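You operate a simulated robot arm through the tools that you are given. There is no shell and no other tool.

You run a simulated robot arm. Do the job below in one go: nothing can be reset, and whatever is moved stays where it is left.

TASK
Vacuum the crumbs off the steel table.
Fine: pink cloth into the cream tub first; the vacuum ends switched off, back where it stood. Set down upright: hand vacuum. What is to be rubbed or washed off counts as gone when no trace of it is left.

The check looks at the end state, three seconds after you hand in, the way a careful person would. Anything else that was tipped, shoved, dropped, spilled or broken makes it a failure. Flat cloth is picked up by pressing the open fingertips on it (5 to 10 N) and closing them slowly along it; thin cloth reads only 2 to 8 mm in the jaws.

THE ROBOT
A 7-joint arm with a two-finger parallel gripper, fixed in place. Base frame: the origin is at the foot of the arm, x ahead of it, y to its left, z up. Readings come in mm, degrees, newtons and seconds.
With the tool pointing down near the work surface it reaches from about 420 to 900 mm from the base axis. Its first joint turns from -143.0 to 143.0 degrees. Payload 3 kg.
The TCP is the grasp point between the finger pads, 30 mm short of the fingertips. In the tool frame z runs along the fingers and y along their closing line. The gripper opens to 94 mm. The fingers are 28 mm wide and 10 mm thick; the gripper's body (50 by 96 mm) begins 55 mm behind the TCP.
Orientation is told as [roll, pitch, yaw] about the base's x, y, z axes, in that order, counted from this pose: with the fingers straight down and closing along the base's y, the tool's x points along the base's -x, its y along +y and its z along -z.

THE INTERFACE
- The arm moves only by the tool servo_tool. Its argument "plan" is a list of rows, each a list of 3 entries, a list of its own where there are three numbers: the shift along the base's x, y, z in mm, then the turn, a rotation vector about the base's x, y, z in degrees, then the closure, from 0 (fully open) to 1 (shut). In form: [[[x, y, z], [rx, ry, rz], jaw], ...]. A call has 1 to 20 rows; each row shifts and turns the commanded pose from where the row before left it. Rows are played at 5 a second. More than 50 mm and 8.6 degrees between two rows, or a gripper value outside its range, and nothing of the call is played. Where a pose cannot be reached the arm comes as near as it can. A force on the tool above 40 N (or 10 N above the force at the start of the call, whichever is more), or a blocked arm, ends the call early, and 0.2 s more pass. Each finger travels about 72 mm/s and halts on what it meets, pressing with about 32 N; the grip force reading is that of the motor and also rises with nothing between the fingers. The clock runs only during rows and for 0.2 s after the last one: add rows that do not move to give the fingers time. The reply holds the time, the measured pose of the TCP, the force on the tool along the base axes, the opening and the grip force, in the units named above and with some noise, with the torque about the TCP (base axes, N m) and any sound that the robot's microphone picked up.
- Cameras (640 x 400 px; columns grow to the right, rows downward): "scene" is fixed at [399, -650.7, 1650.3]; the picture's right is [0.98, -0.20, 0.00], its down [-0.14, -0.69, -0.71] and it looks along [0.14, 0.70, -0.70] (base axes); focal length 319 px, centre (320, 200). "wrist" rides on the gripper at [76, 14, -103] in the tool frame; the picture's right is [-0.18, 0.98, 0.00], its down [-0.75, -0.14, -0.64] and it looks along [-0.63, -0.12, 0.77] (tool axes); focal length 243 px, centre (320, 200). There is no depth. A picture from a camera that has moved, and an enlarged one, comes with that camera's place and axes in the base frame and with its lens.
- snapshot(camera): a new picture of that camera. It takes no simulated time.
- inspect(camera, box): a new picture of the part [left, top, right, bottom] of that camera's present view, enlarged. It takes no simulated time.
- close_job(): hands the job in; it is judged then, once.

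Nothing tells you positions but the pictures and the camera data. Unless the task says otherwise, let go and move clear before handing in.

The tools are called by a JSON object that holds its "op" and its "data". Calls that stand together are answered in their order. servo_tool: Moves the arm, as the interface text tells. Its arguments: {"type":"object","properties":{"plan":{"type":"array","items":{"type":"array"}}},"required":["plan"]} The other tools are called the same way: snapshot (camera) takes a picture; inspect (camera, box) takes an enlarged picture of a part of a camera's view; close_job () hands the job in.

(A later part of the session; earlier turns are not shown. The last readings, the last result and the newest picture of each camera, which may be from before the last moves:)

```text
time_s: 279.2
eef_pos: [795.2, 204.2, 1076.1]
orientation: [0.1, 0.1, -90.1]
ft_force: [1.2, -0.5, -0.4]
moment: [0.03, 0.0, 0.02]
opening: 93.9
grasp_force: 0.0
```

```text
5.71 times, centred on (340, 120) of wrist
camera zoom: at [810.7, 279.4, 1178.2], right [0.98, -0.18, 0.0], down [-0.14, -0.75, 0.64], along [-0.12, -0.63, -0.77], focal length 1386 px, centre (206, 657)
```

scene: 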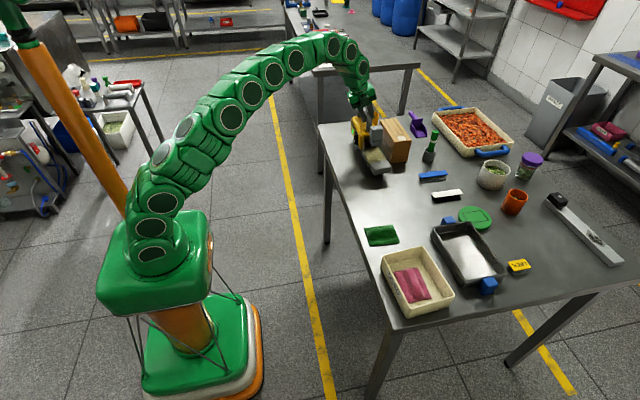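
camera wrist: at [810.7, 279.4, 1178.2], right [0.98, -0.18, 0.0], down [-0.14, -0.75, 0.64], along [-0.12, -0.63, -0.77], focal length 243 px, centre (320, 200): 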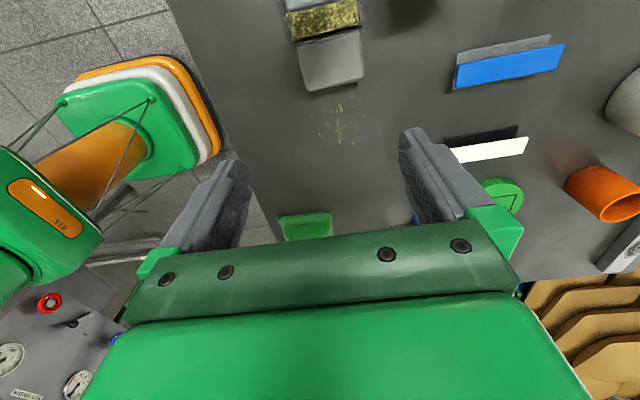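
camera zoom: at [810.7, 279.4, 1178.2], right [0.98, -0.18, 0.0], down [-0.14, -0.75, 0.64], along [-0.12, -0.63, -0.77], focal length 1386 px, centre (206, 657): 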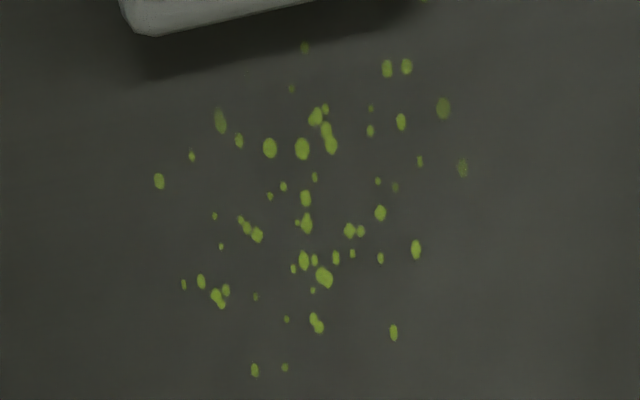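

The wrist view shows about 50 green crumbs and a properly fitted nozzle, bin and filter. Before another full, wider raster I want to rule out a half-made switch contact, so I go back to the switch and press "I" firmly home.

{"op": "servo_tool", "data": {"plan": [[[-18, 17, 5], [0, 0, 8.2], 0.5], [[-18, 17, 0], [0, 0, 8.2], 1], [[-18, 17, 0], [0, 0, 8.2], 1], [[-18, 17, 0], [0, 0, 8.2], 1], [[-18, 17, 0], [0, 0, 8.2], 1], [[-18, 17, 0], [0, 0, 8.2], 1], [[-18, 17, 0], [0, 0, 8.2], 1], [[-18, 17, 0], [0, 0, 8.2], 1], [[-18, 17, 0], [0, 0, 8.2], 1], [[-18, 17, 0], [0, 0, 8.2], 1], [[-15, 17, 0], [0, 0, 8.0], 1], [[0, 1, -25], [0, -7.5, 0], 1], [[0, 0, -25], [0, -7.5, 0], 1], [[0, 0, -25], [0, -7.5, 0], 1], [[5, 0, -25], [0, -7.5, 0], 1], [[5, 0, -28], [0, -7.5, 0], 1], [[5, 0, -28], [0, -7.5, 0], 1], [[0, 0, 0], [0, 0, 0], 1]]}}

{"op": "inspect", "data": {"camera": "scene", "box": [340, 105, 404, 155]}}

{"op": "inspect", "data": {"camera": "wrist", "box": [260, 110, 440, 220]}}

```text
time_s: 283.0
eef_pos: [616.9, 392.2, 925.3]
orientation: [0.3, -45.1, -0.3]
ft_force: [0.2, -1.0, -0.1]
moment: [0.01, 0.0, 0.01]
opening: 0.0
grasp_force: 32.7
```

```text
8.00 times, centred on (372, 130) of scene
camera zoom: at [399.0, -650.7, 1650.3], right [0.98, -0.2, 0.0], down [-0.14, -0.69, -0.71], along [0.14, 0.7, -0.7], focal length 2550 px, centre (-96, 760)
```

zoom: 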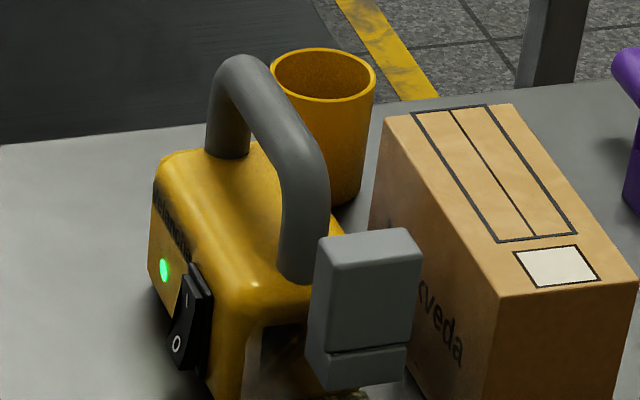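

```text
3.56 times, centred on (350, 165) of wrist
camera zoom: at [490.1, 406.0, 942.2], right [0.13, 0.98, 0.13], down [0.08, -0.14, 0.99], along [0.99, -0.12, -0.1], focal length 863 px, centre (213, 324)
```

zoom: 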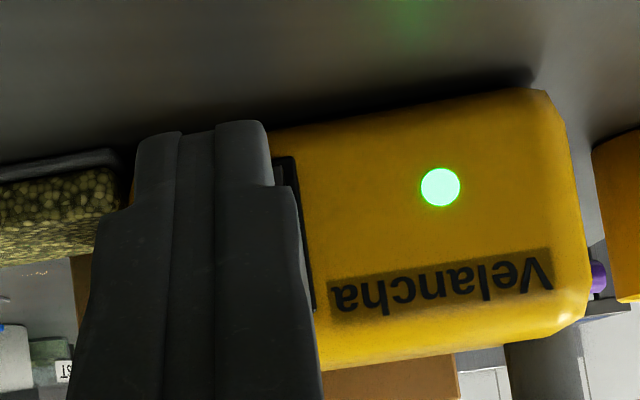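

{"op": "servo_tool", "data": {"plan": [[[40, -5, 0], [0, 0, 0], 1], [[40, 0, 0], [0, 0, 0], 1], [[18, 0, 0], [0, 0, 0], 1], [[0, 0, 0], [0, 0, 0], 1]]}}

{"op": "servo_tool", "data": {"plan": [[[2, 0, 0], [0, 0, 0], 1], [[2, 0, 0], [0, 0, 0], 1], [[2, 0, 0], [0, 0, 0], 1], [[0, 0, 0], [0, 0, 0], 1]]}}

{"op": "servo_tool", "data": {"plan": [[[1.5, 0, 0], [0, 0, 0], 1], [[1.5, 0, 0], [0, 0, 0], 1], [[0, 0, 0], [0, 0, 0], 1]]}}

```text
time_s: 284.0
eef_pos: [716.0, 386.6, 924.8]
orientation: [0.2, -45.1, -0.1]
ft_force: [-0.1, -0.4, -0.4]
moment: [0.01, -0.04, 0.03]
opening: 0.1
grasp_force: 32.2
```

```text
time_s: 285.0
eef_pos: [719.7, 387.7, 924.8]
orientation: [0.2, -45.0, -0.1]
ft_force: [-0.2, 0.5, -0.6]
moment: [0.01, 0.03, 0.02]
opening: 0.4
grasp_force: 31.7
```

```text
time_s: 285.8
eef_pos: [723.3, 387.0, 924.9]
orientation: [0.3, -45.0, -0.1]
ft_force: [0.6, 0.7, -0.1]
moment: [-0.01, 0.01, 0.04]
opening: 0.0
grasp_force: 31.9
```

{"op": "servo_tool", "data": {"plan": [[[1.5, 0, 0], [0, 0, 0], 1], [[1.5, 0, 0], [0, 0, 0], 1], [[0, 0, 0], [0, 0, 0], 1]]}}

{"op": "inspect", "data": {"camera": "scene", "box": [345, 115, 393, 155]}}

```text
time_s: 286.6
eef_pos: [725.3, 386.7, 925.9]
orientation: [0.2, -44.9, -0.1]
ft_force: [0.8, 0.2, -0.5]
moment: [0.02, 0.01, -0.01]
opening: 0.0
grasp_force: 31.7
```

```text
10.00 times, centred on (369, 135) of scene
camera zoom: at [399.0, -650.7, 1650.3], right [0.98, -0.2, 0.0], down [-0.14, -0.69, -0.71], along [0.14, 0.7, -0.7], focal length 3187 px, centre (-170, 850)
```

zoom: 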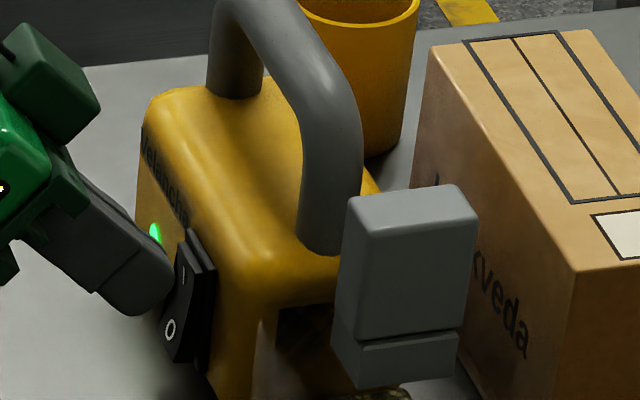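

{"op": "servo_tool", "data": {"plan": [[[-3, 2, 6], [0, 0, 0], 1], [[2, 0, 0], [0, 0, 0], 1], [[2, 0, 0], [0, 0, 0], 1], [[2, 0, 0], [0, 0, 0], 1], [[1, 0, 0], [0, 0, 0], 1], [[0, 0, 0], [0, 0, 0], 1]]}}

{"op": "servo_tool", "data": {"plan": [[[1, 0, 0], [0, 0, 0], 1], [[1, 0, 0], [0, 0, 0], 1], [[0, 0, 0], [0, 0, 0], 1]]}}

```text
time_s: 288.0
eef_pos: [730.1, 389.2, 930.2]
orientation: [0.2, -45.1, -0.1]
ft_force: [0.1, -0.4, -1.1]
moment: [0.02, -0.01, 0.0]
opening: 0.2
grasp_force: 32.4
```

```text
time_s: 288.8
eef_pos: [732.8, 389.6, 930.9]
orientation: [0.2, -44.9, -0.1]
ft_force: [-0.2, 0.2, -0.1]
moment: [-0.02, -0.01, -0.01]
opening: 0.0
grasp_force: 31.6
```

{"op": "servo_tool", "data": {"plan": [[[1, 0, 0], [0, 0, 0], 1], [[1, 0, 0], [0, 0, 0], 1], [[0, 0, 0], [0, 0, 0], 1]]}}

{"op": "servo_tool", "data": {"plan": [[[1, 0, 0], [0, 0, 0], 1], [[0, 0, 0], [0, 0, 0], 1]]}}

{"op": "inspect", "data": {"camera": "scene", "box": [345, 115, 393, 155]}}

```text
time_s: 289.6
eef_pos: [735.3, 389.7, 931.5]
orientation: [0.3, -45.0, 0.0]
ft_force: [-0.3, -0.6, 0.0]
moment: [-0.01, 0.01, 0.01]
opening: 0.0
grasp_force: 31.9
```

```text
time_s: 290.2
eef_pos: [735.9, 389.2, 931.3]
orientation: [0.2, -45.0, -0.1]
ft_force: [0.2, -0.2, -0.4]
moment: [0.03, -0.02, -0.01]
opening: 0.0
grasp_force: 32.3
```

```text
10.00 times, centred on (369, 135) of scene
camera zoom: at [399.0, -650.7, 1650.3], right [0.98, -0.2, 0.0], down [-0.14, -0.69, -0.71], along [0.14, 0.7, -0.7], focal length 3187 px, centre (-170, 850)
```

zoom: 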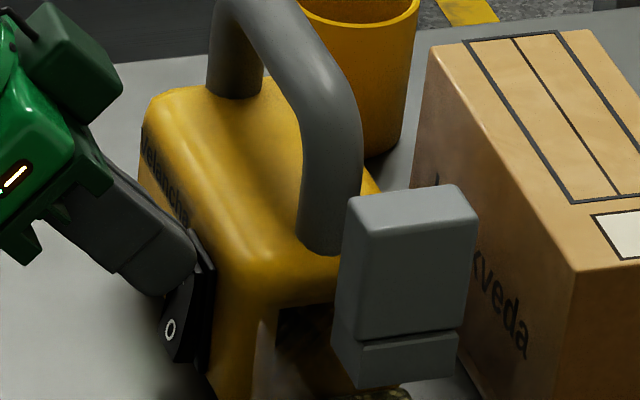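

{"op": "servo_tool", "data": {"plan": [[[1.5, 0, 0], [0, 0, 0], 1], [[1, 0, 0], [0, 0, 0], 1], [[0, 0, 0], [0, 0, 0], 1]]}}

{"op": "servo_tool", "data": {"plan": [[[1, 0, 0], [0, 0, 0], 1], [[0, 0, 0], [0, 0, 0], 1]]}}

{"op": "servo_tool", "data": {"plan": [[[1, 0, 0], [0, 0, 0], 1], [[0, 0, 0], [0, 0, 0], 1]]}}

```text
time_s: 291.0
eef_pos: [737.2, 389.6, 931.3]
orientation: [0.2, -44.9, -0.1]
ft_force: [-4.7, 1.5, 8.0]
moment: [0.09, -0.16, 0.09]
opening: 0.0
grasp_force: 31.7
```

```text
time_s: 291.6
eef_pos: [738.5, 389.4, 930.8]
orientation: [0.2, -45.1, -0.2]
ft_force: [-5.6, 1.3, 13.9]
moment: [0.06, -0.22, 0.04]
opening: 0.0
grasp_force: 31.5
```

```text
time_s: 292.2
eef_pos: [739.4, 389.0, 930.3]
orientation: [0.2, -44.9, -0.1]
ft_force: [-8.7, 0.8, 17.0]
moment: [0.05, -0.28, 0.08]
opening: 0.2
grasp_force: 31.8
```

The switch is fully home (no further travel, lamp still green). I back off, regrip, and do a complete raster over the whole patch including its outliers, in case it only clears once everything has been covered.

{"op": "servo_tool", "data": {"plan": [[[-10, 0, 0], [0, 0, 0], 1], [[-40, 0, 0], [0, 0, 0], 1], [[-40, 0, 5], [0, 0, 0], 1], [[-30, 0, 15], [0, 7.5, 0], 1], [[-10, 0, 25], [0, 7.5, 0], 1], [[0, 0, 30], [0, 7.5, 0], 1], [[0, 0, 30], [0, 7.5, 0], 1], [[0, 0, 25], [0, 7.5, 0], 1], [[0, 0, 20], [0, 7.5, 0], 1], [[0, 0, 0], [0, 0, 0], 1]]}}

{"op": "servo_tool", "data": {"plan": [[[12, 0, 0], [0, 0, -8.2], 0.9], [[12, 0, 0], [0, 0, -8.2], 0.7], [[12, 0, 0], [0, 0, -8.2], 0.5], [[12, 0, 0], [0, 0, -8.2], 0.33], [[12, 0, 0], [0, 0, -8.2], 0.33], [[12, 0, 0], [0, 0, -8.2], 0.33], [[12, 0, 0], [0, 0, -8.2], 0.33], [[12, 0, 0], [0, 0, -8.2], 0.33], [[12, 0, 0], [0, 0, -8.2], 0.33], [[12, 0, 0], [0, 0, -8.2], 0.33], [[12, 0, 0], [0, 0, -8.0], 0.33], [[12, 2, -2], [0, -6.7, 0], 0.33], [[10, 2, -2], [0, -6.7, 0], 0.33], [[8, 1, -2], [0, -6.6, 0], 0.33], [[0, 0, 0], [0, 0, 0], 0.33]]}}

{"op": "inspect", "data": {"camera": "wrist", "box": [180, 0, 480, 240]}}

```text
time_s: 294.4
eef_pos: [609.5, 389.3, 1081.0]
orientation: [0.2, 0.1, 0.0]
ft_force: [0.4, -0.4, -0.2]
moment: [0.01, 0.02, -0.01]
opening: 0.0
grasp_force: 32.3
```

```text
time_s: 297.6
eef_pos: [771.3, 394.7, 1075.3]
orientation: [20.1, 0.1, -90.1]
ft_force: [-0.2, 0.6, 0.1]
moment: [-0.02, 0.0, 0.03]
opening: 62.9
grasp_force: 0.1
```

```text
1.67 times, centred on (330, 120) of wrist
camera zoom: at [750.3, 470.0, 1175.3], right [0.92, -0.19, 0.34], down [-0.35, -0.75, 0.55], along [0.15, -0.63, -0.76], focal length 404 px, centre (303, 333)
```

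zoom: 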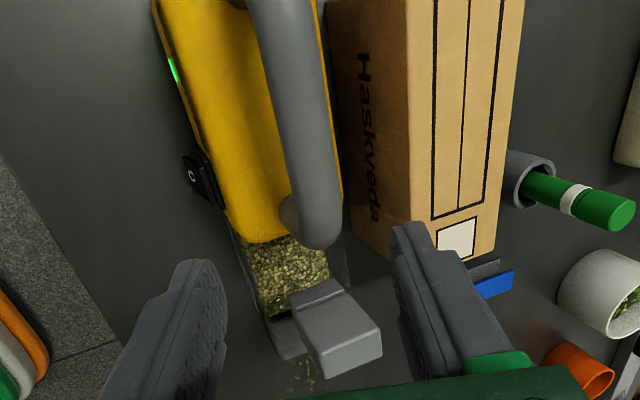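

{"op": "servo_tool", "data": {"plan": [[[10, 0, -28], [0, 0, 0], 0.33], [[10, 0, -28], [0, 0, 0], 0.33], [[9, 0, -24.5], [0, 0, 0], 0.36], [[0, 0, 0], [0, 0, 0], 0.5], [[0, 0, 0], [0, 0, 0], 0.6], [[0, 0, 0], [0, 0, 0], 0.66], [[0, 0, 0], [0, 0, 0], 0.7], [[0, 0, 0], [0, 0, 0], 0.73]]}}

{"op": "servo_tool", "data": {"plan": [[[0, 0, 0], [0, 0, 0], 0.76], [[0, 0, 0], [0, 0, 0], 0.9], [[0, 0, 0], [0, 0, 0], 1], [[0, 0, 2], [0, 0, 0], 1], [[0, 0, 0], [0, 0, 0], 1]]}}

```text
time_s: 299.4
eef_pos: [800.4, 393.9, 994.8]
orientation: [20.1, 0.0, -90.1]
ft_force: [2.8, -0.4, 2.5]
moment: [-0.02, -0.04, 0.05]
opening: 27.3
grasp_force: 2.3
```

```text
time_s: 300.6
eef_pos: [800.3, 394.4, 994.5]
orientation: [20.0, 0.0, -90.0]
ft_force: [-0.3, 0.3, -0.3]
moment: [0.2, 0.05, 0.02]
opening: 24.4
grasp_force: 32.1
```

{"op": "servo_tool", "data": {"plan": [[[0, 0, 2], [0, 0, 0], 1], [[0, 0, 1.5], [0, 0, 0], 1], [[0, 0, 0], [0, 0, 0], 1]]}}

```text
time_s: 301.4
eef_pos: [800.5, 395.5, 999.8]
orientation: [20.1, 0.0, -90.1]
ft_force: [-0.4, 0.4, -7.7]
moment: [0.23, 0.1, -0.02]
opening: 24.3
grasp_force: 32.0
```

Hovering 2 mm up. Raster line 1, at the -x side of the patch.

{"op": "servo_tool", "data": {"plan": [[[-15, 12, 0], [0, 0, 0], 1], [[-15, 12, -1], [0, 0, 0], 1], [[0, -10, 0], [0, 0, 0], 1], [[0, -10, 0], [0, 0, 0], 1], [[0, -10, 0], [0, 0, 0], 1], [[0, -10, 0], [0, 0, 0], 1], [[0, -10, 0], [0, 0, 0], 1], [[0, -10, 0], [0, 0, 0], 1], [[0, -10, 0], [0, 0, 0], 1], [[0, -10, 0], [0, 0, 0], 1], [[0, -10, 0], [0, 0, 0], 1], [[0, -10, 0], [0, 0, 0], 1], [[0, -10, 0], [0, 0, 0], 1], [[0, -10, 0], [0, 0, 0], 1], [[0, -10, 0], [0, 0, 0], 1], [[0, -10, 0], [0, 0, 0], 1], [[0, -10, 0], [0, 0, 0], 1], [[0, -10, 0], [0, 0, 0], 1], [[0, -10, 0], [0, 0, 0], 1], [[0, -8, 0], [0, 0, 0], 1]]}}

{"op": "servo_tool", "data": {"plan": [[[12, 0, 0], [0, 0, 0], 1], [[13, 0, 0], [0, 0, 0], 1], [[0, 10, 0], [0, 0, 0], 1], [[0, 10, 0], [0, 0, 0], 1], [[0, 10, 0], [0, 0, 0], 1], [[0, 10, 0], [0, 0, 0], 1], [[0, 10, 0], [0, 0, 0], 1], [[0, 10, 0], [0, 0, 0], 1], [[0, 10, 0], [0, 0, 0], 1], [[0, 10, 0], [0, 0, 0], 1], [[0, 10, 0], [0, 0, 0], 1], [[0, 10, 0], [0, 0, 0], 1], [[0, 10, 0], [0, 0, 0], 1], [[0, 10, 0], [0, 0, 0], 1], [[0, 10, 0], [0, 0, 0], 1], [[0, 10, 0], [0, 0, 0], 1], [[0, 10, 0], [0, 0, 0], 1], [[0, 10, 0], [0, 0, 0], 1], [[0, 10, 0], [0, 0, 0], 1], [[0, 5, 0], [0, 0, 0], 1]]}}

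{"op": "servo_tool", "data": {"plan": [[[12, 0, 0], [0, 0, 0], 1], [[10, 0, 0], [0, 0, 0], 1], [[0, -10, 0], [0, 0, 0], 1], [[0, -10, 0], [0, 0, 0], 1], [[0, -10, 0], [0, 0, 0], 1], [[0, -10, 0], [0, 0, 0], 1], [[0, -10, 0], [0, 0, 0], 1], [[0, -10, 0], [0, 0, 0], 1], [[0, -10, 0], [0, 0, 0], 1], [[0, -10, 0], [0, 0, 0], 1], [[0, -10, 0], [0, 0, 0], 1], [[0, -10, 0], [0, 0, 0], 1], [[0, -10, 0], [0, 0, 0], 1], [[0, -10, 0], [0, 0, 0], 1], [[0, -10, 0], [0, 0, 0], 1], [[0, -10, 0], [0, 0, 0], 1], [[0, -10, 0], [0, 0, 0], 1], [[0, -10, 0], [0, 0, 0], 1], [[0, -10, 0], [0, 0, 0], 1], [[0, -5, 0], [0, 0, 0], 1]]}}

{"op": "inspect", "data": {"camera": "scene", "box": [350, 130, 450, 230]}}

```text
time_s: 305.6
eef_pos: [770.9, 240.4, 997.8]
orientation: [20.1, 0.0, -90.1]
ft_force: [-0.5, 0.0, -7.8]
moment: [0.21, 0.05, -0.01]
opening: 24.4
grasp_force: 32.4
```

```text
time_s: 309.8
eef_pos: [796.4, 414.7, 998.5]
orientation: [20.2, 0.1, -90.1]
ft_force: [-0.7, 0.3, -8.4]
moment: [0.18, 0.03, 0.0]
opening: 24.3
grasp_force: 32.0
```

```text
time_s: 314.0
eef_pos: [817.8, 239.1, 999.3]
orientation: [20.1, 0.0, -90.1]
ft_force: [-0.5, -0.7, -7.8]
moment: [0.18, 0.04, -0.05]
opening: 24.2
grasp_force: 32.0
```

```text
4.00 times, centred on (400, 180) of scene
camera zoom: at [399.0, -650.7, 1650.3], right [0.98, -0.2, 0.0], down [-0.14, -0.69, -0.71], along [0.14, 0.7, -0.7], focal length 1275 px, centre (0, 280)
```

zoom: 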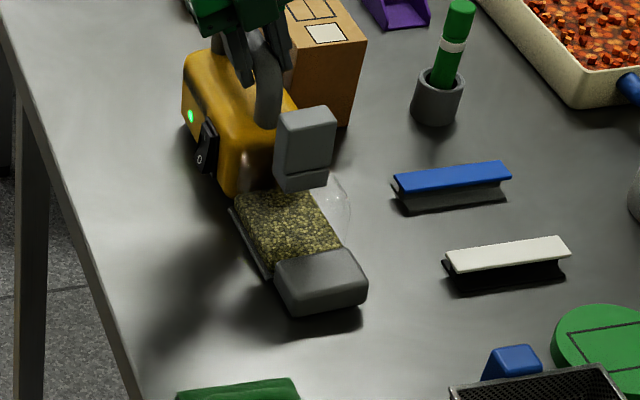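

{"op": "servo_tool", "data": {"plan": [[[-5, 0, 0], [0, 0, 6], 1], [[-5, 0, 0], [0, 0, 6], 1], [[0, 10, 0], [0, 0, 0], 1], [[0, 10, 0], [0, 0, 0], 1], [[0, 10, 0], [0, 0, 0], 1], [[0, 10, 0], [0, 0, 0], 1], [[0, 10, 0], [0, 0, 0], 1], [[0, 10, 0], [0, 0, 0], 1], [[0, 10, 0], [0, 0, 0], 1], [[0, 10, 0], [0, 0, 0], 1], [[0, 10, 0], [0, 0, 0], 1], [[0, 10, 0], [0, 0, 0], 1], [[0, 10, 0], [0, 0, 0], 1], [[0, 10, 0], [0, 0, 0], 1], [[0, 10, 0], [0, 0, 0], 1], [[0, 10, 0], [0, 0, 0], 1], [[0, 10, 0], [0, 0, 0], 1], [[0, 10, 0], [0, 0, 0], 1], [[-2, 10, 0], [0, 0, 0], 1], [[0, 0, 0], [0, 0, 0], 1]]}}

{"op": "inspect", "data": {"camera": "scene", "box": [350, 110, 450, 210]}}

{"op": "inspect", "data": {"camera": "scene", "box": [370, 168, 418, 204]}}

```text
time_s: 318.2
eef_pos: [805.3, 409.5, 998.6]
orientation: [20.1, 0.0, -78.0]
ft_force: [0.9, -0.4, -8.1]
moment: [0.18, 0.09, 0.0]
opening: 24.1
grasp_force: 31.5
```

```text
4.00 times, centred on (400, 160) of scene
camera zoom: at [399.0, -650.7, 1650.3], right [0.98, -0.2, 0.0], down [-0.14, -0.69, -0.71], along [0.14, 0.7, -0.7], focal length 1275 px, centre (0, 360)
```

zoom: 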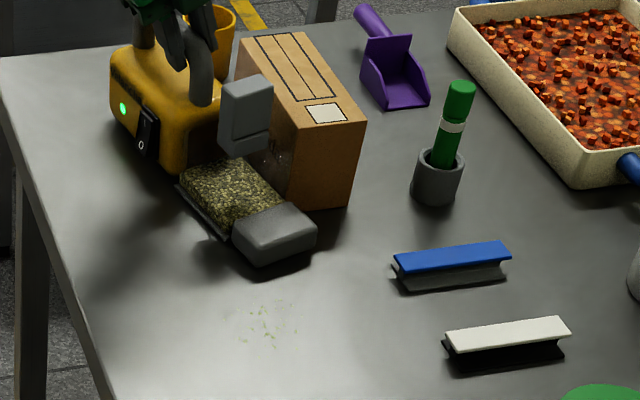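

```text
11.11 times, centred on (394, 186) of scene
camera zoom: at [399.0, -650.7, 1650.3], right [0.98, -0.2, 0.0], down [-0.14, -0.69, -0.71], along [0.14, 0.7, -0.7], focal length 3541 px, centre (-502, 356)
```

zoom: 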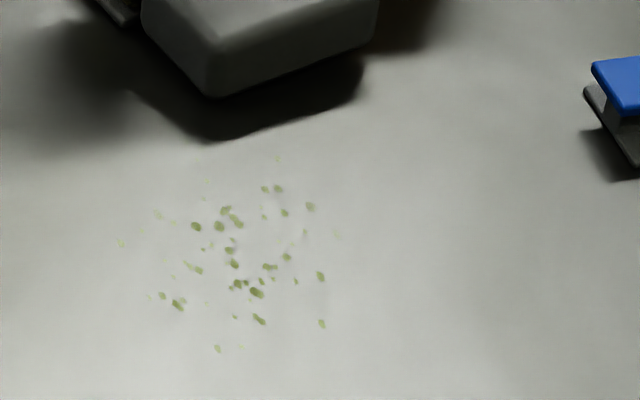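

A complete raster changes nothing. The only part of the vacuum that has never passed over the crumbs is the body's own underside, so for completeness I'll carry it across with the vacuum turned so the nose overhangs the table edge, clear of the green cloth. First I raise and check that the turn is reachable.

{"op": "servo_tool", "data": {"plan": [[[0, -10, 25], [0, 0, -6], 1], [[0, -20, 25], [0, 0, -6], 1], [[-5, -25, 15], [0, 0, -6], 1], [[-5, -30, 5], [0, 0, -6], 1], [[-5, -30, 0], [0, 0, -6], 1], [[-5, -30, 0], [0, 0, -6], 1], [[0, -30, 0], [0, 0, -6], 1], [[0, -30, 0], [0, 0, -6], 1], [[0, -25, 0], [0, 0, -6], 1], [[0, -20, 0], [0, 0, -6], 1], [[0, -10, 0], [0, 0, -6], 1], [[0, 0, 0], [0, 0, -6], 1], [[0, 0, 0], [0, 0, 0], 1]]}}

{"op": "inspect", "data": {"camera": "scene", "box": [320, 100, 450, 220]}}

```text
time_s: 321.0
eef_pos: [784.6, 149.9, 1068.3]
orientation: [20.1, 0.0, -150.1]
ft_force: [0.3, 0.5, -7.2]
moment: [0.17, -0.12, -0.01]
opening: 24.3
grasp_force: 32.3
```

```text
3.33 times, centred on (385, 160) of scene
camera zoom: at [399.0, -650.7, 1650.3], right [0.98, -0.2, 0.0], down [-0.14, -0.69, -0.71], along [0.14, 0.7, -0.7], focal length 1062 px, centre (103, 333)
```

zoom: 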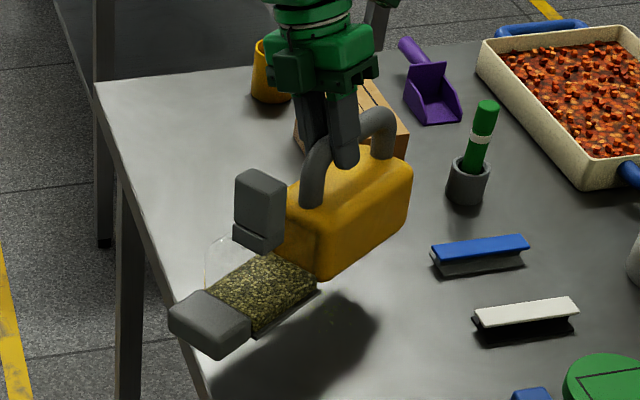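

Reachable, and nothing is near it. I lower it to skim the table with the body over the crumbs and move it around over them.

{"op": "servo_tool", "data": {"plan": [[[0, 0, -30], [0, 0, 0], 1], [[0, 0, -25], [0, 0, 0], 1], [[0, 0, -10], [0, 0, 0], 1], [[0, 0, -4], [0, 0, 0], 1], [[0, 0, 0], [0, 0, 0], 1]]}}

{"op": "servo_tool", "data": {"plan": [[[-5, -8, 0], [0, 0, 0], 1], [[-5, -8, 0], [0, 0, 0], 1], [[-5, -8, 0], [0, 0, 0], 1], [[0, 0, 0], [0, 0, 0], 1], [[8, 5, 0], [0, 0, 0], 1], [[8, 5, 0], [0, 0, 0], 1], [[8, 5, 0], [0, 0, 0], 1], [[8, 5, 0], [0, 0, 0], 1], [[0, 0, 0], [0, 0, 0], 1], [[-4, 8, 0], [0, 0, 0], 1], [[-4, 8, 0], [0, 0, 0], 1], [[-4, 8, 0], [0, 0, 0], 1], [[-8, -5, 0], [0, 0, 0], 1], [[-8, -5, 0], [0, 0, 0], 1], [[-8, -5, 0], [0, 0, 0], 1], [[-8, -5, 0], [0, 0, 0], 1], [[0, 0, 0], [0, 0, 0], 1]]}}

{"op": "servo_tool", "data": {"plan": [[[0, 0, 25], [0, 0, 0], 1], [[0, 5, 35], [0, 0, 0], 1], [[-20, 25, 10], [0, 0, 0], 1], [[-25, 30, 0], [0, 0, 0], 1], [[-25, 30, 0], [0, 0, 0], 1], [[0, 0, 0], [0, 0, 0], 1]]}}

{"op": "inspect", "data": {"camera": "scene", "box": [370, 168, 418, 204]}}

{"op": "inspect", "data": {"camera": "scene", "box": [320, 90, 450, 210]}}

```text
time_s: 322.2
eef_pos: [785.8, 150.5, 999.3]
orientation: [20.1, 0.0, -150.1]
ft_force: [0.2, 0.0, -7.1]
moment: [0.14, -0.14, 0.0]
opening: 24.3
grasp_force: 32.3
```

```text
time_s: 325.8
eef_pos: [767.4, 133.3, 998.7]
orientation: [20.2, -0.1, -150.1]
ft_force: [0.0, 0.5, -7.6]
moment: [0.13, -0.13, 0.04]
opening: 24.2
grasp_force: 32.0
out of reach, approached as far as the arm can: row 11, 12
```

```text
time_s: 327.2
eef_pos: [715.4, 202.5, 1069.4]
orientation: [20.1, 0.1, -150.2]
ft_force: [0.4, 0.3, -7.2]
moment: [0.15, -0.09, 0.0]
opening: 24.1
grasp_force: 31.9
out of reach, approached as far as the arm can: row 5
```

```text
11.11 times, centred on (394, 186) of scene
camera zoom: at [399.0, -650.7, 1650.3], right [0.98, -0.2, 0.0], down [-0.14, -0.69, -0.71], along [0.14, 0.7, -0.7], focal length 3541 px, centre (-502, 356)
```

zoom: 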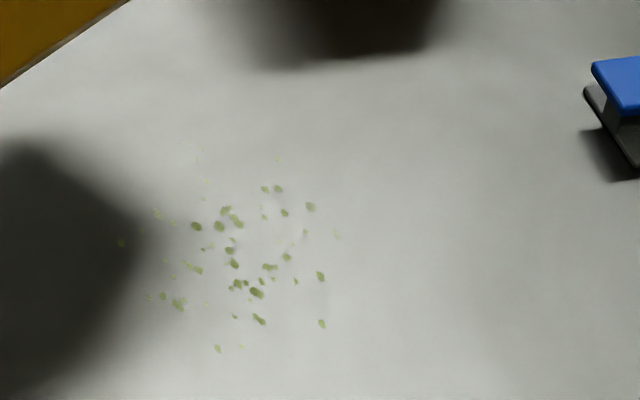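

```text
3.33 times, centred on (385, 150) of scene
camera zoom: at [399.0, -650.7, 1650.3], right [0.98, -0.2, 0.0], down [-0.14, -0.69, -0.71], along [0.14, 0.7, -0.7], focal length 1062 px, centre (103, 367)
```

zoom: 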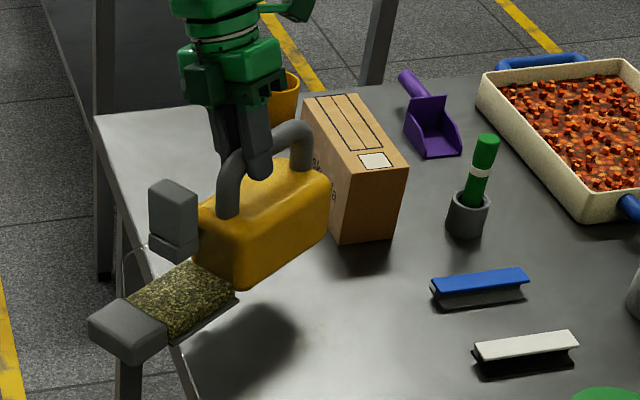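

Nothing, with any part of the vacuum. So wherever I hold it, it isn't drawing. I'll take it back to where it stood, switch it off there, and then check whether the bin comes loose once the power is off. I turn it back to its original heading and carry it home high over the table.

{"op": "servo_tool", "data": {"plan": [[[5, 20, 5], [0, 0, 6], 1], [[5, 25, 0], [0, 0, 6], 1], [[5, 25, 0], [0, 0, 6], 1], [[5, 28, 0], [0, 0, 6], 1], [[5, 28, 0], [0, 0, 6], 1], [[5, 28, 0], [0, 0, 6], 1], [[5, 28, 0], [0, 0, 6], 1], [[3, 28, 0], [0, 0, 6], 1], [[0, 28, 0], [0, 0, 6], 1], [[0, 28, 0], [0, 0, 5], 1], [[0, 20, 0], [0, 0, 0], 1], [[0, 0, 0], [0, 0, 0], 1]]}}

{"op": "inspect", "data": {"camera": "scene", "box": [328, 95, 392, 170]}}

```text
time_s: 329.8
eef_pos: [754.3, 488.5, 1074.3]
orientation: [20.3, 0.1, -91.0]
ft_force: [0.7, -0.1, -7.2]
moment: [0.18, 0.05, 0.04]
opening: 24.4
grasp_force: 31.8
```

```text
5.33 times, centred on (360, 132) of scene
camera zoom: at [399.0, -650.7, 1650.3], right [0.98, -0.2, 0.0], down [-0.14, -0.69, -0.71], along [0.14, 0.7, -0.7], focal length 1700 px, centre (107, 560)
```

zoom: 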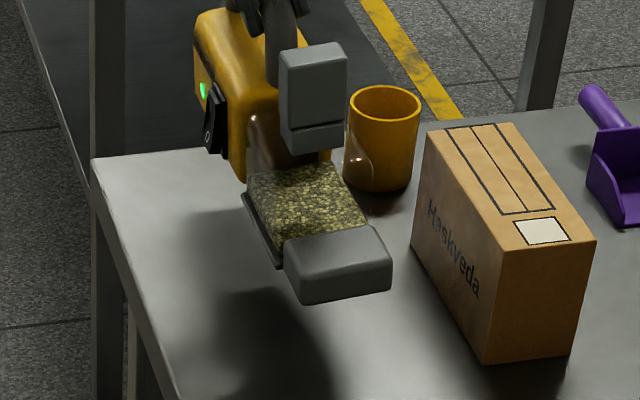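

{"op": "inspect", "data": {"camera": "wrist", "box": [180, 0, 480, 240]}}

{"op": "inspect", "data": {"camera": "scene", "box": [348, 120, 388, 160]}}

```text
1.67 times, centred on (330, 120) of wrist
camera zoom: at [733.2, 563.5, 1174.5], right [0.92, -0.2, 0.34], down [-0.37, -0.75, 0.55], along [0.14, -0.63, -0.76], focal length 404 px, centre (303, 333)
```

zoom: 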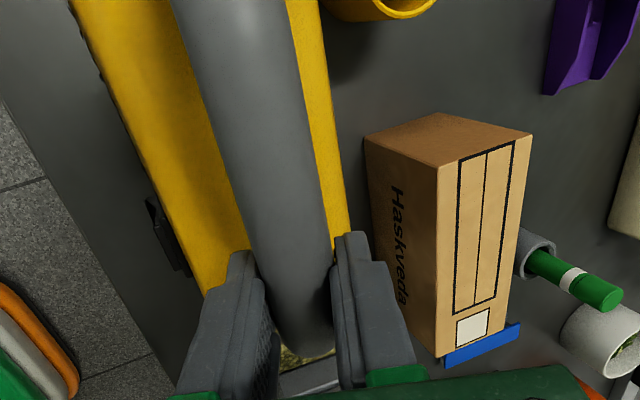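

```text
10.00 times, centred on (368, 140) of scene
camera zoom: at [399.0, -650.7, 1650.3], right [0.98, -0.2, 0.0], down [-0.14, -0.69, -0.71], along [0.14, 0.7, -0.7], focal length 3187 px, centre (-160, 800)
```

zoom: 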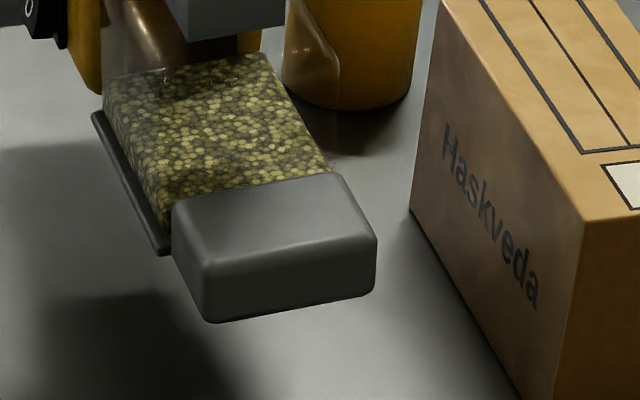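

The image slope tells me the vacuum has rolled several degrees in my grip (its +x side is high), so before setting it down I take that roll out and check it still reaches.

{"op": "servo_tool", "data": {"plan": [[[0, 0, -10], [0, 4, 0], 1], [[0, 0, -10], [0, 4, 0], 1], [[0, 0, 0], [0, 0, 0], 1]]}}

{"op": "inspect", "data": {"camera": "scene", "box": [328, 95, 392, 170]}}

{"op": "inspect", "data": {"camera": "scene", "box": [348, 120, 388, 160]}}

```text
time_s: 330.6
eef_pos: [753.4, 487.4, 1053.4]
orientation: [12.1, -0.2, -91.0]
ft_force: [-0.8, 0.5, -7.6]
moment: [0.19, 0.01, 0.01]
opening: 24.4
grasp_force: 31.4
```

```text
5.33 times, centred on (360, 132) of scene
camera zoom: at [399.0, -650.7, 1650.3], right [0.98, -0.2, 0.0], down [-0.14, -0.69, -0.71], along [0.14, 0.7, -0.7], focal length 1700 px, centre (107, 560)
```

zoom: 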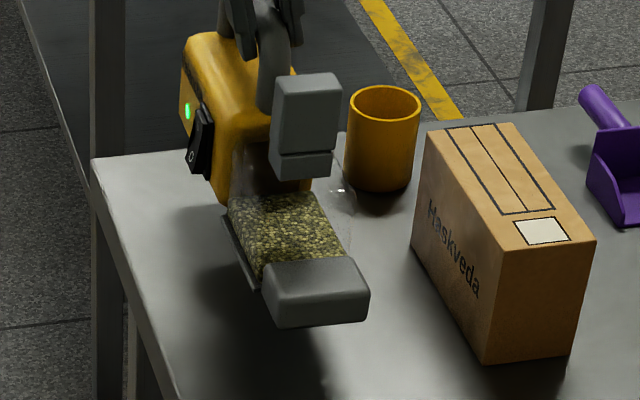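

```text
10.00 times, centred on (368, 140) of scene
camera zoom: at [399.0, -650.7, 1650.3], right [0.98, -0.2, 0.0], down [-0.14, -0.69, -0.71], along [0.14, 0.7, -0.7], focal length 3187 px, centre (-160, 800)
```

zoom: 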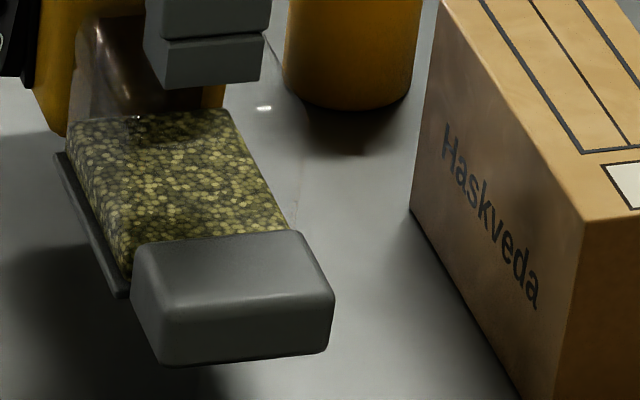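

That fixed it: the vacuum is level again (edge slope matches the original). Importantly, this tells me my later passes were made with the nozzle rolled 4-8°, so one side was lifted, and the first level pass was 3+ mm up. A truly flat pass in light contact has not been done, so I take it back to the crumbs for that.

{"op": "servo_tool", "data": {"plan": [[[10, -22, 0], [0, 0, 0.5], 1], [[10, -22, 0], [0, 0, 0.5], 1], [[10, -22, -10], [0, 0, 0], 1], [[10, -22, -15], [0, 0, 0], 1], [[6, -14, -15], [0, 0, 0], 1], [[0, 0, 0], [0, 0, 0], 1]]}}

{"op": "inspect", "data": {"camera": "scene", "box": [368, 150, 408, 190]}}

```text
time_s: 332.0
eef_pos: [799.0, 384.8, 1014.4]
orientation: [12.2, -0.2, -90.0]
ft_force: [-0.2, 0.2, -8.0]
moment: [0.15, -0.01, 0.01]
opening: 23.8
grasp_force: 32.3
```

```text
10.00 times, centred on (388, 170) of scene
camera zoom: at [399.0, -650.7, 1650.3], right [0.98, -0.2, 0.0], down [-0.14, -0.69, -0.71], along [0.14, 0.7, -0.7], focal length 3187 px, centre (-360, 500)
```

zoom: 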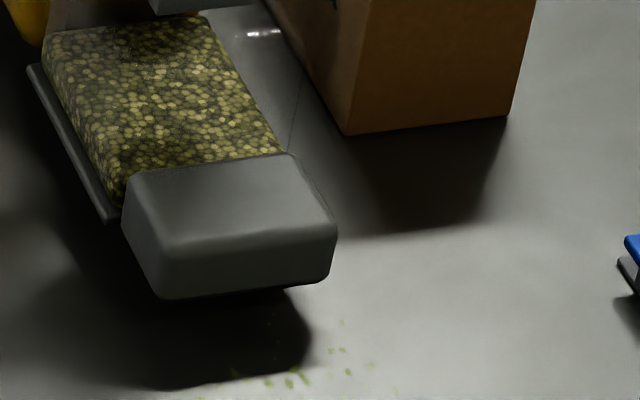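

Level to within about a degree. I lower to a light flat contact.

{"op": "servo_tool", "data": {"plan": [[[0, 0, -8], [0, 0, 0], 1], [[0, 0, -4], [0, 0, 0], 1], [[0, 0, -2], [0, 0, 0], 1], [[0, 0, 0], [0, 0, 0], 1]]}}

{"op": "servo_tool", "data": {"plan": [[[0, 0, -1], [0, 0, 0], 1], [[0, 0, -1], [0, 0, 0], 1], [[0, 0, 0], [0, 0, 0], 1]]}}

```text
time_s: 333.0
eef_pos: [799.7, 385.0, 999.4]
orientation: [12.1, -0.1, -90.2]
ft_force: [0.7, -0.9, -7.9]
moment: [0.18, 0.02, -0.01]
opening: 23.9
grasp_force: 32.0
```

```text
time_s: 333.8
eef_pos: [799.4, 386.1, 998.5]
orientation: [12.1, -0.1, -89.9]
ft_force: [-1.3, 1.3, -1.5]
moment: [-0.63, -0.05, -0.18]
opening: 24.0
grasp_force: 31.9
```

{"op": "servo_tool", "data": {"plan": [[[0, 0, 0.5], [0, 0, 0], 1], [[0, -3, 0], [0, 0, 0], 1], [[0, -3, 0], [0, 0, 0], 1], [[0, -3, 0], [0, 0, 0], 1], [[0, 0, 0], [0, 0, 0], 1]]}}

{"op": "inspect", "data": {"camera": "scene", "box": [372, 160, 412, 200]}}

```text
time_s: 335.0
eef_pos: [798.6, 376.4, 998.2]
orientation: [12.2, -0.2, -90.1]
ft_force: [-0.2, -0.1, -8.5]
moment: [0.19, -0.02, -0.01]
opening: 24.2
grasp_force: 31.5
```

```text
10.00 times, centred on (392, 180) of scene
camera zoom: at [399.0, -650.7, 1650.3], right [0.98, -0.2, 0.0], down [-0.14, -0.69, -0.71], along [0.14, 0.7, -0.7], focal length 3187 px, centre (-400, 400)
```

zoom: 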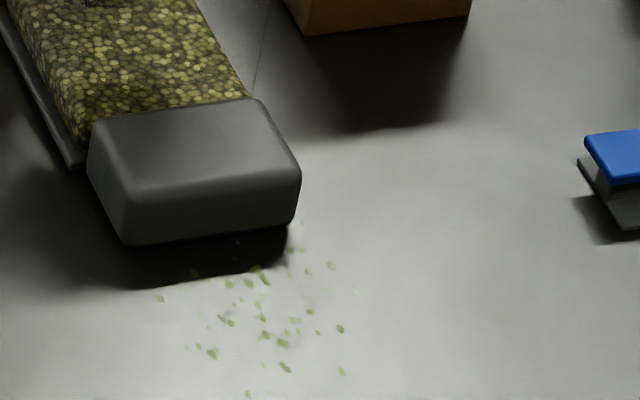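

{"op": "servo_tool", "data": {"plan": [[[0, 0, -0.6], [0, 0, 0], 1], [[0, -3, 0], [0, 0, 0], 1], [[0, -3, 0], [0, 0, 0], 1], [[0, -3, 0], [0, 0, 0], 1], [[0, -3, 0], [0, 0, 0], 1], [[0, -3, 0], [0, 0, 0], 1], [[0, -3, 0], [0, 0, 0], 1], [[0, -3, 0], [0, 0, 0], 1], [[0, -3, 0], [0, 0, 0], 1], [[0, -3, 0], [0, 0, 0], 1], [[0, -3, 0], [0, 0, 0], 1], [[0, -3, 0], [0, 0, 0], 1], [[0, -3, 0], [0, 0, 0], 1], [[0, -3, 0], [0, 0, 0], 1], [[0, -3, 0], [0, 0, 0], 1], [[0, -3, 0], [0, 0, 0], 1], [[0, -3, 0], [0, 0, 0], 1], [[0, 0, 0], [0, 0, 0], 1]]}}

{"op": "inspect", "data": {"camera": "scene", "box": [372, 160, 412, 200]}}

```text
time_s: 338.8
eef_pos: [799.3, 328.2, 997.6]
orientation: [12.1, -0.1, -90.2]
ft_force: [0.3, 0.7, -7.4]
moment: [0.2, 0.0, -0.01]
opening: 24.3
grasp_force: 32.3
```

```text
10.00 times, centred on (392, 180) of scene
camera zoom: at [399.0, -650.7, 1650.3], right [0.98, -0.2, 0.0], down [-0.14, -0.69, -0.71], along [0.14, 0.7, -0.7], focal length 3187 px, centre (-400, 400)
```

zoom: 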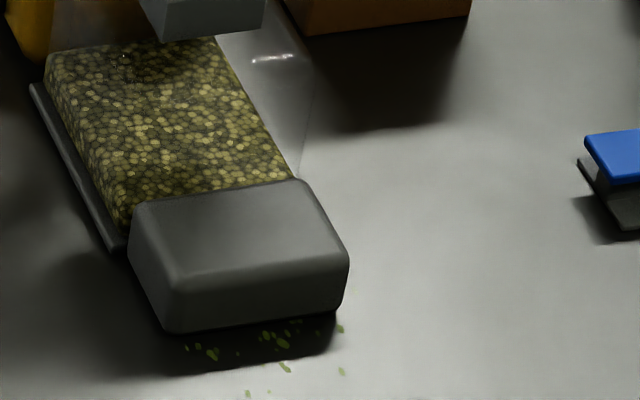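

{"op": "servo_tool", "data": {"plan": [[[0, -4, -0.3], [0, 0, 0], 1], [[0, -4, 0], [0, 0, 0], 1], [[0, -4, 0], [0, 0, 0], 1], [[0, -4, 0], [0, 0, 0], 1], [[0, -4, 0], [0, 0, 0], 1], [[0, -4, 0], [0, 0, 0], 1], [[0, -4, 0], [0, 0, 0], 1], [[0, -4, 0], [0, 0, 0], 1], [[0, -4, 0], [0, 0, 0], 1], [[0, -4, 0], [0, 0, 0], 1], [[0, -4, 0], [0, 0, 0], 1], [[0, -4, 0], [0, 0, 0], 1], [[0, -4, 0], [0, 0, 0], 1], [[0, -4, 0], [0, 0, 0], 1], [[0, -4, 0], [0, 0, 0], 1], [[0, -4, 0], [0, 0, 0], 1], [[0, 0, 0], [0, 0, 0], 1]]}}

{"op": "servo_tool", "data": {"plan": [[[0, 0, 15], [0, 0, 0], 1], [[0, 15, 20], [0, 0, 0], 1], [[0, 35, 0], [0, 0, 0], 1], [[0, 40, 0], [0, 0, 0], 1], [[0, 40, 0], [0, 0, 0], 1], [[0, 0, 0], [0, 0, 0], 1]]}}

{"op": "inspect", "data": {"camera": "scene", "box": [370, 168, 418, 204]}}

```text
time_s: 342.4
eef_pos: [800.0, 264.7, 996.6]
orientation: [12.1, -0.1, -90.1]
ft_force: [0.3, -0.3, -8.0]
moment: [0.18, 0.0, 0.02]
opening: 23.9
grasp_force: 32.0
```

```text
time_s: 343.8
eef_pos: [798.4, 395.5, 1033.5]
orientation: [12.1, -0.1, -90.1]
ft_force: [0.0, 0.9, -8.0]
moment: [0.19, 0.03, 0.0]
opening: 24.0
grasp_force: 31.4
```

```text
11.11 times, centred on (394, 186) of scene
camera zoom: at [399.0, -650.7, 1650.3], right [0.98, -0.2, 0.0], down [-0.14, -0.69, -0.71], along [0.14, 0.7, -0.7], focal length 3541 px, centre (-502, 356)
```

zoom: 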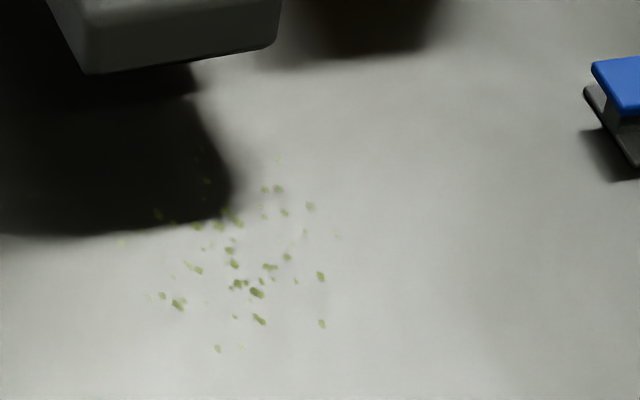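

A properly flat, slow contact pass leaves them too. So I test the last idea here: set it down, switch it off, and see whether the bin releases with the power off.

{"op": "servo_tool", "data": {"plan": [[[0, 0, -15], [0, 0, 0], 1], [[0, 0, -13], [0, 0, 0], 1], [[0, 0, -5], [0, 0, 0], 1], [[0, 0, -2], [0, 0, 0], 1], [[0, 0, -1], [0, 0, 0], 1], [[0, 0, 0], [0, 0, 0], 1]]}}

{"op": "servo_tool", "data": {"plan": [[[0, 0, -0.8], [0, 0, 0], 1], [[0, 0, 0], [0, 0, 0], 1]]}}

```text
time_s: 345.2
eef_pos: [800.5, 395.2, 997.4]
orientation: [12.2, -0.1, -90.0]
ft_force: [1.4, 3.5, 2.0]
moment: [-0.56, 0.15, 0.11]
opening: 24.0
grasp_force: 32.1
```

```text
time_s: 345.8
eef_pos: [801.2, 395.3, 997.6]
orientation: [12.2, -0.1, -90.1]
ft_force: [4.5, 5.4, 14.0]
moment: [-0.38, 0.06, 0.1]
opening: 23.9
grasp_force: 31.7
```

{"op": "servo_tool", "data": {"plan": [[[0, 0, 0.8], [0, 0, 0], 1], [[0, 0, 0], [0, 0, 0], 0.72], [[0, 0, 0], [0, 0, 0], 0.55], [[0, 0, 0], [0, 0, 0], 0.36], [[0, 0, 0], [0, 0, 0], 0.33], [[-8, 0, 38], [0, 0, 0], 0.33], [[-8, 0, 38], [0, 0, 0], 0.33], [[-20, 0, 8], [0, 6, 0], 0.5], [[-25, 0, 0], [0, 6.1, 0], 0.8], [[-20, 0, 0], [0, 0, 0], 1], [[0, 0, 0], [0, 0, 0], 1]]}}

{"op": "servo_tool", "data": {"plan": [[[-12, 0, 0], [0, 0, 8.2], 1], [[-12, 0, 0], [0, 0, 8.2], 1], [[-12, 0, 0], [0, 0, 8.2], 1], [[-12, 0, 0], [0, 0, 8.2], 1], [[-12, 0, 0], [0, 0, 8.2], 1], [[-12, 0, 0], [0, 0, 8.2], 1], [[-12, 0, 0], [0, 0, 8.2], 1], [[-12, 0, 0], [0, 0, 8.2], 1], [[-10, 0, 0], [0, 0, 8.2], 1], [[-10, 0, 0], [0, 0, 8.2], 1], [[-5, 0, 0], [0, 0, 8.0], 1], [[0, 0, -30], [0, -7.5, 0], 1], [[0, 0, -30], [0, -7.5, 0], 1], [[0, 0, -30], [0, -7.5, 0], 1], [[5, 0, -35], [0, -7.5, 0], 1], [[5, -3, -35], [0, -7.5, 0], 1], [[5, -3, -31], [0, -7.5, 0], 1], [[0, 0, 0], [0, 0, 0], 1]]}}

{"op": "inspect", "data": {"camera": "scene", "box": [345, 115, 393, 155]}}

```text
time_s: 348.2
eef_pos: [719.0, 395.0, 1080.5]
orientation: [-0.1, -0.1, -90.0]
ft_force: [0.9, -0.6, 0.6]
moment: [0.01, 0.04, 0.03]
opening: 0.1
grasp_force: 31.8
```

```text
time_s: 352.0
eef_pos: [612.8, 388.1, 889.6]
orientation: [0.1, -45.3, -0.1]
ft_force: [0.1, 0.5, 0.2]
moment: [0.02, 0.0, 0.05]
opening: 0.0
grasp_force: 32.0
```

```text
10.00 times, centred on (369, 135) of scene
camera zoom: at [399.0, -650.7, 1650.3], right [0.98, -0.2, 0.0], down [-0.14, -0.69, -0.71], along [0.14, 0.7, -0.7], focal length 3187 px, centre (-170, 850)
```

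zoom: 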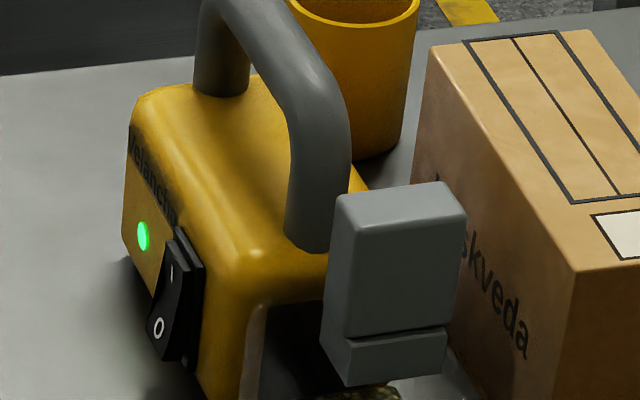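

{"op": "servo_tool", "data": {"plan": [[[40, 0, 0], [0, 0, 0], 1], [[40, 0, 0], [0, 0, 0], 1], [[20, 0, 0], [0, 0, 0], 1], [[3, 0, 0], [0, 0, 0], 1], [[2, 0, 0], [0, 0, 0], 1], [[0, 0, 0], [0, 0, 0], 1]]}}

{"op": "servo_tool", "data": {"plan": [[[2, 0, 0], [0, 0, 0], 1], [[2, 0, 0], [0, 0, 0], 1], [[0, 0, 0], [0, 0, 0], 1]]}}

{"op": "servo_tool", "data": {"plan": [[[1.5, 0, 0], [0, 0, 0], 1], [[1.5, 0, 0], [0, 0, 0], 1], [[0, 0, 0], [0, 0, 0], 1]]}}

{"op": "inspect", "data": {"camera": "scene", "box": [345, 115, 393, 155]}}

```text
time_s: 353.4
eef_pos: [716.6, 387.7, 889.6]
orientation: [0.1, -45.1, 0.0]
ft_force: [-0.5, -0.6, 0.4]
moment: [-0.01, 0.01, -0.02]
opening: 0.0
grasp_force: 32.1
```

```text
time_s: 354.2
eef_pos: [721.0, 389.3, 888.7]
orientation: [0.1, -45.1, -0.1]
ft_force: [-1.2, -0.1, -0.3]
moment: [0.01, 0.05, 0.01]
opening: 0.1
grasp_force: 32.4
```

```text
time_s: 355.0
eef_pos: [723.9, 388.6, 889.8]
orientation: [0.2, -45.1, 0.1]
ft_force: [0.3, 0.3, 0.7]
moment: [0.02, 0.01, 0.02]
opening: 0.0
grasp_force: 31.8
heard: click
```

```text
10.00 times, centred on (369, 135) of scene
camera zoom: at [399.0, -650.7, 1650.3], right [0.98, -0.2, 0.0], down [-0.14, -0.69, -0.71], along [0.14, 0.7, -0.7], focal length 3187 px, centre (-170, 850)
```

zoom: 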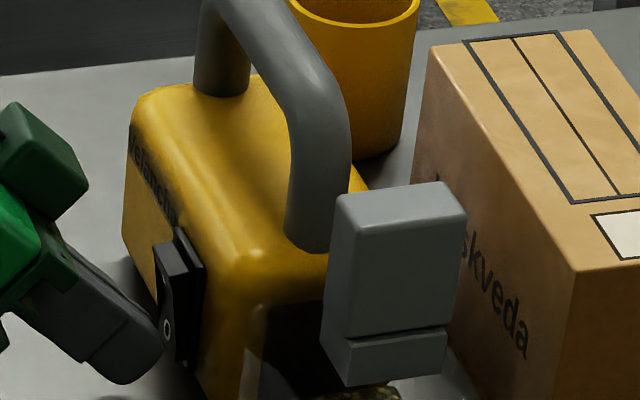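

Off (click, lamp out). Now up and over the block again for the pull test with the power off.

{"op": "servo_tool", "data": {"plan": [[[-15, 0, 0], [0, 0, 0], 1], [[-40, 0, 0], [0, 0, 0], 1], [[-35, 0, 15], [0, 7.5, 0], 1], [[-20, 0, 30], [0, 7.5, 0], 1], [[0, 0, 35], [0, 7.5, 0], 1], [[0, 0, 35], [0, 7.5, 0], 1], [[0, 0, 35], [0, 7.5, 0], 1], [[0, 0, 35], [0, 7.6, 0], 1], [[0, 0, 5], [0, 0, 0], 1]]}}

{"op": "servo_tool", "data": {"plan": [[[16, -8, 0], [0, 0, -8.2], 0.8], [[17, -9, 0], [0, 0, -8.2], 0.6], [[17, -9, 0], [0, 0, -8.2], 0.4], [[17, -9, 0], [0, 0, -8.2], 0.2], [[17, -9, 0], [0, 0, -8.2], 0], [[17, -9, 0], [0, 0, -8.2], 0], [[17, -9, 0], [0, 0, -8.2], 0], [[17, -9, 0], [0, 0, -8.2], 0], [[17, -9, 0], [0, 0, -8.2], 0], [[17, -9, 0], [0, 0, -8.2], 0], [[17, -9, 0], [0, 0, -8.0], 0], [[5, 0, 0], [0, 0, 0], 0], [[0, 0, 0], [0, 0, 0], 0]]}}

{"op": "inspect", "data": {"camera": "wrist", "box": [260, 60, 400, 180]}}

```text
time_s: 357.0
eef_pos: [615.1, 388.9, 1079.9]
orientation: [0.0, 0.1, 0.0]
ft_force: [0.5, 0.1, -0.1]
moment: [0.01, 0.01, 0.0]
opening: 0.1
grasp_force: 31.7
```

```text
time_s: 359.8
eef_pos: [804.8, 290.5, 1078.4]
orientation: [0.0, -0.2, -90.1]
ft_force: [0.1, 0.0, -1.1]
moment: [-0.02, -0.03, -0.03]
opening: 94.1
grasp_force: 0.0
```

```text
3.33 times, centred on (330, 120) of wrist
camera zoom: at [819.6, 365.9, 1179.4], right [0.98, -0.19, 0.0], down [-0.14, -0.75, 0.64], along [-0.12, -0.63, -0.77], focal length 809 px, centre (287, 467)
```

zoom: 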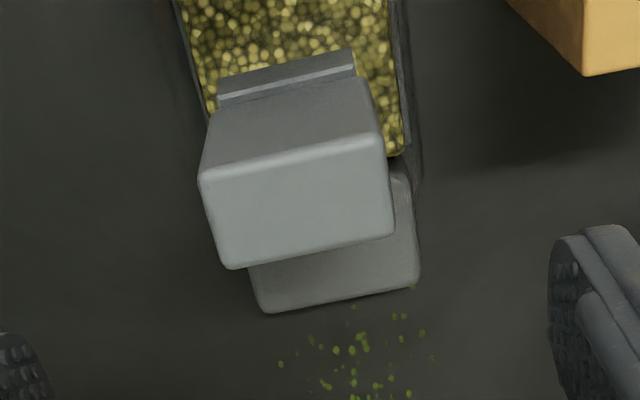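

{"op": "servo_tool", "data": {"plan": [[[3.7, 2, -20], [0, 0, 0], 0], [[0, 0, -30], [0, 0, 0], 0], [[0, 0, -25], [0, 0, 0], 0], [[0, 0, -17], [0, 0, 0], 0.1], [[0, 0, 0], [0, 0, 0], 0.3], [[0, 0, 0], [0, 0, 0], 0.42], [[0, 0, 0], [0, 0, 0], 0.48], [[0, 0, 0], [0, 0, 0], 0.55], [[0, 0, 0], [0, 0, 0], 0.7], [[0, 0, 0], [0, 0, 0], 1]]}}

{"op": "servo_tool", "data": {"plan": [[[0, 0, 1.5], [0, 0, 0], 1], [[0, 0, 1.5], [0, 0, 0], 1], [[0, 0, 0], [0, 0, 0], 1]]}}

```text
time_s: 362.0
eef_pos: [808.8, 292.7, 987.1]
orientation: [0.0, 0.0, -90.0]
ft_force: [-1.4, 0.8, -0.3]
moment: [0.09, 0.0, 0.3]
opening: 48.2
grasp_force: 31.6
```

```text
time_s: 362.8
eef_pos: [808.5, 292.8, 990.2]
orientation: [0.0, 0.0, -89.8]
ft_force: [0.4, 0.3, -8.4]
moment: [-0.58, 0.01, 0.06]
opening: 47.8
grasp_force: 32.1
```

Same result with the power off: the whole vacuum lifts, so the bin is fixed. I set it down and, while I have the block, try a small twist to see whether it is a knob.

{"op": "servo_tool", "data": {"plan": [[[0, 0, -1.5], [0, 0, 0], 1], [[0, 0, -1.8], [0, 0, 0], 1], [[0, 0, 0], [0, 0, 2], 1], [[0, 0, 0], [0, 0, 2], 1], [[0, 0, 0], [0, 0, 0], 1]]}}

{"op": "inspect", "data": {"camera": "scene", "box": [350, 110, 430, 190]}}

```text
time_s: 364.0
eef_pos: [810.2, 292.4, 986.8]
orientation: [-0.1, 0.0, -86.1]
ft_force: [3.0, 3.8, 3.4]
moment: [0.37, -0.05, -0.37]
opening: 47.2
grasp_force: 31.3
```

```text
5.00 times, centred on (390, 150) of scene
camera zoom: at [399.0, -650.7, 1650.3], right [0.98, -0.2, 0.0], down [-0.14, -0.69, -0.71], along [0.14, 0.7, -0.7], focal length 1594 px, centre (-30, 450)
```

zoom: 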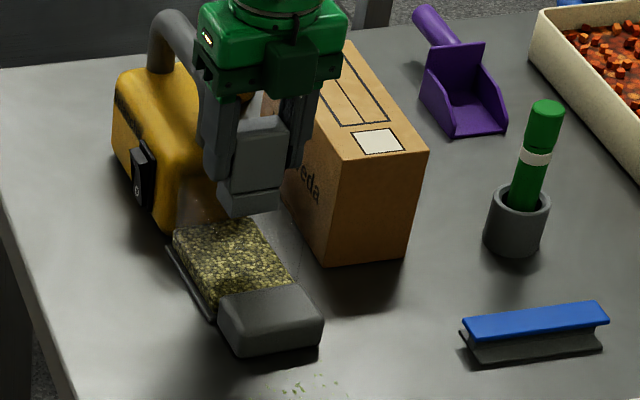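

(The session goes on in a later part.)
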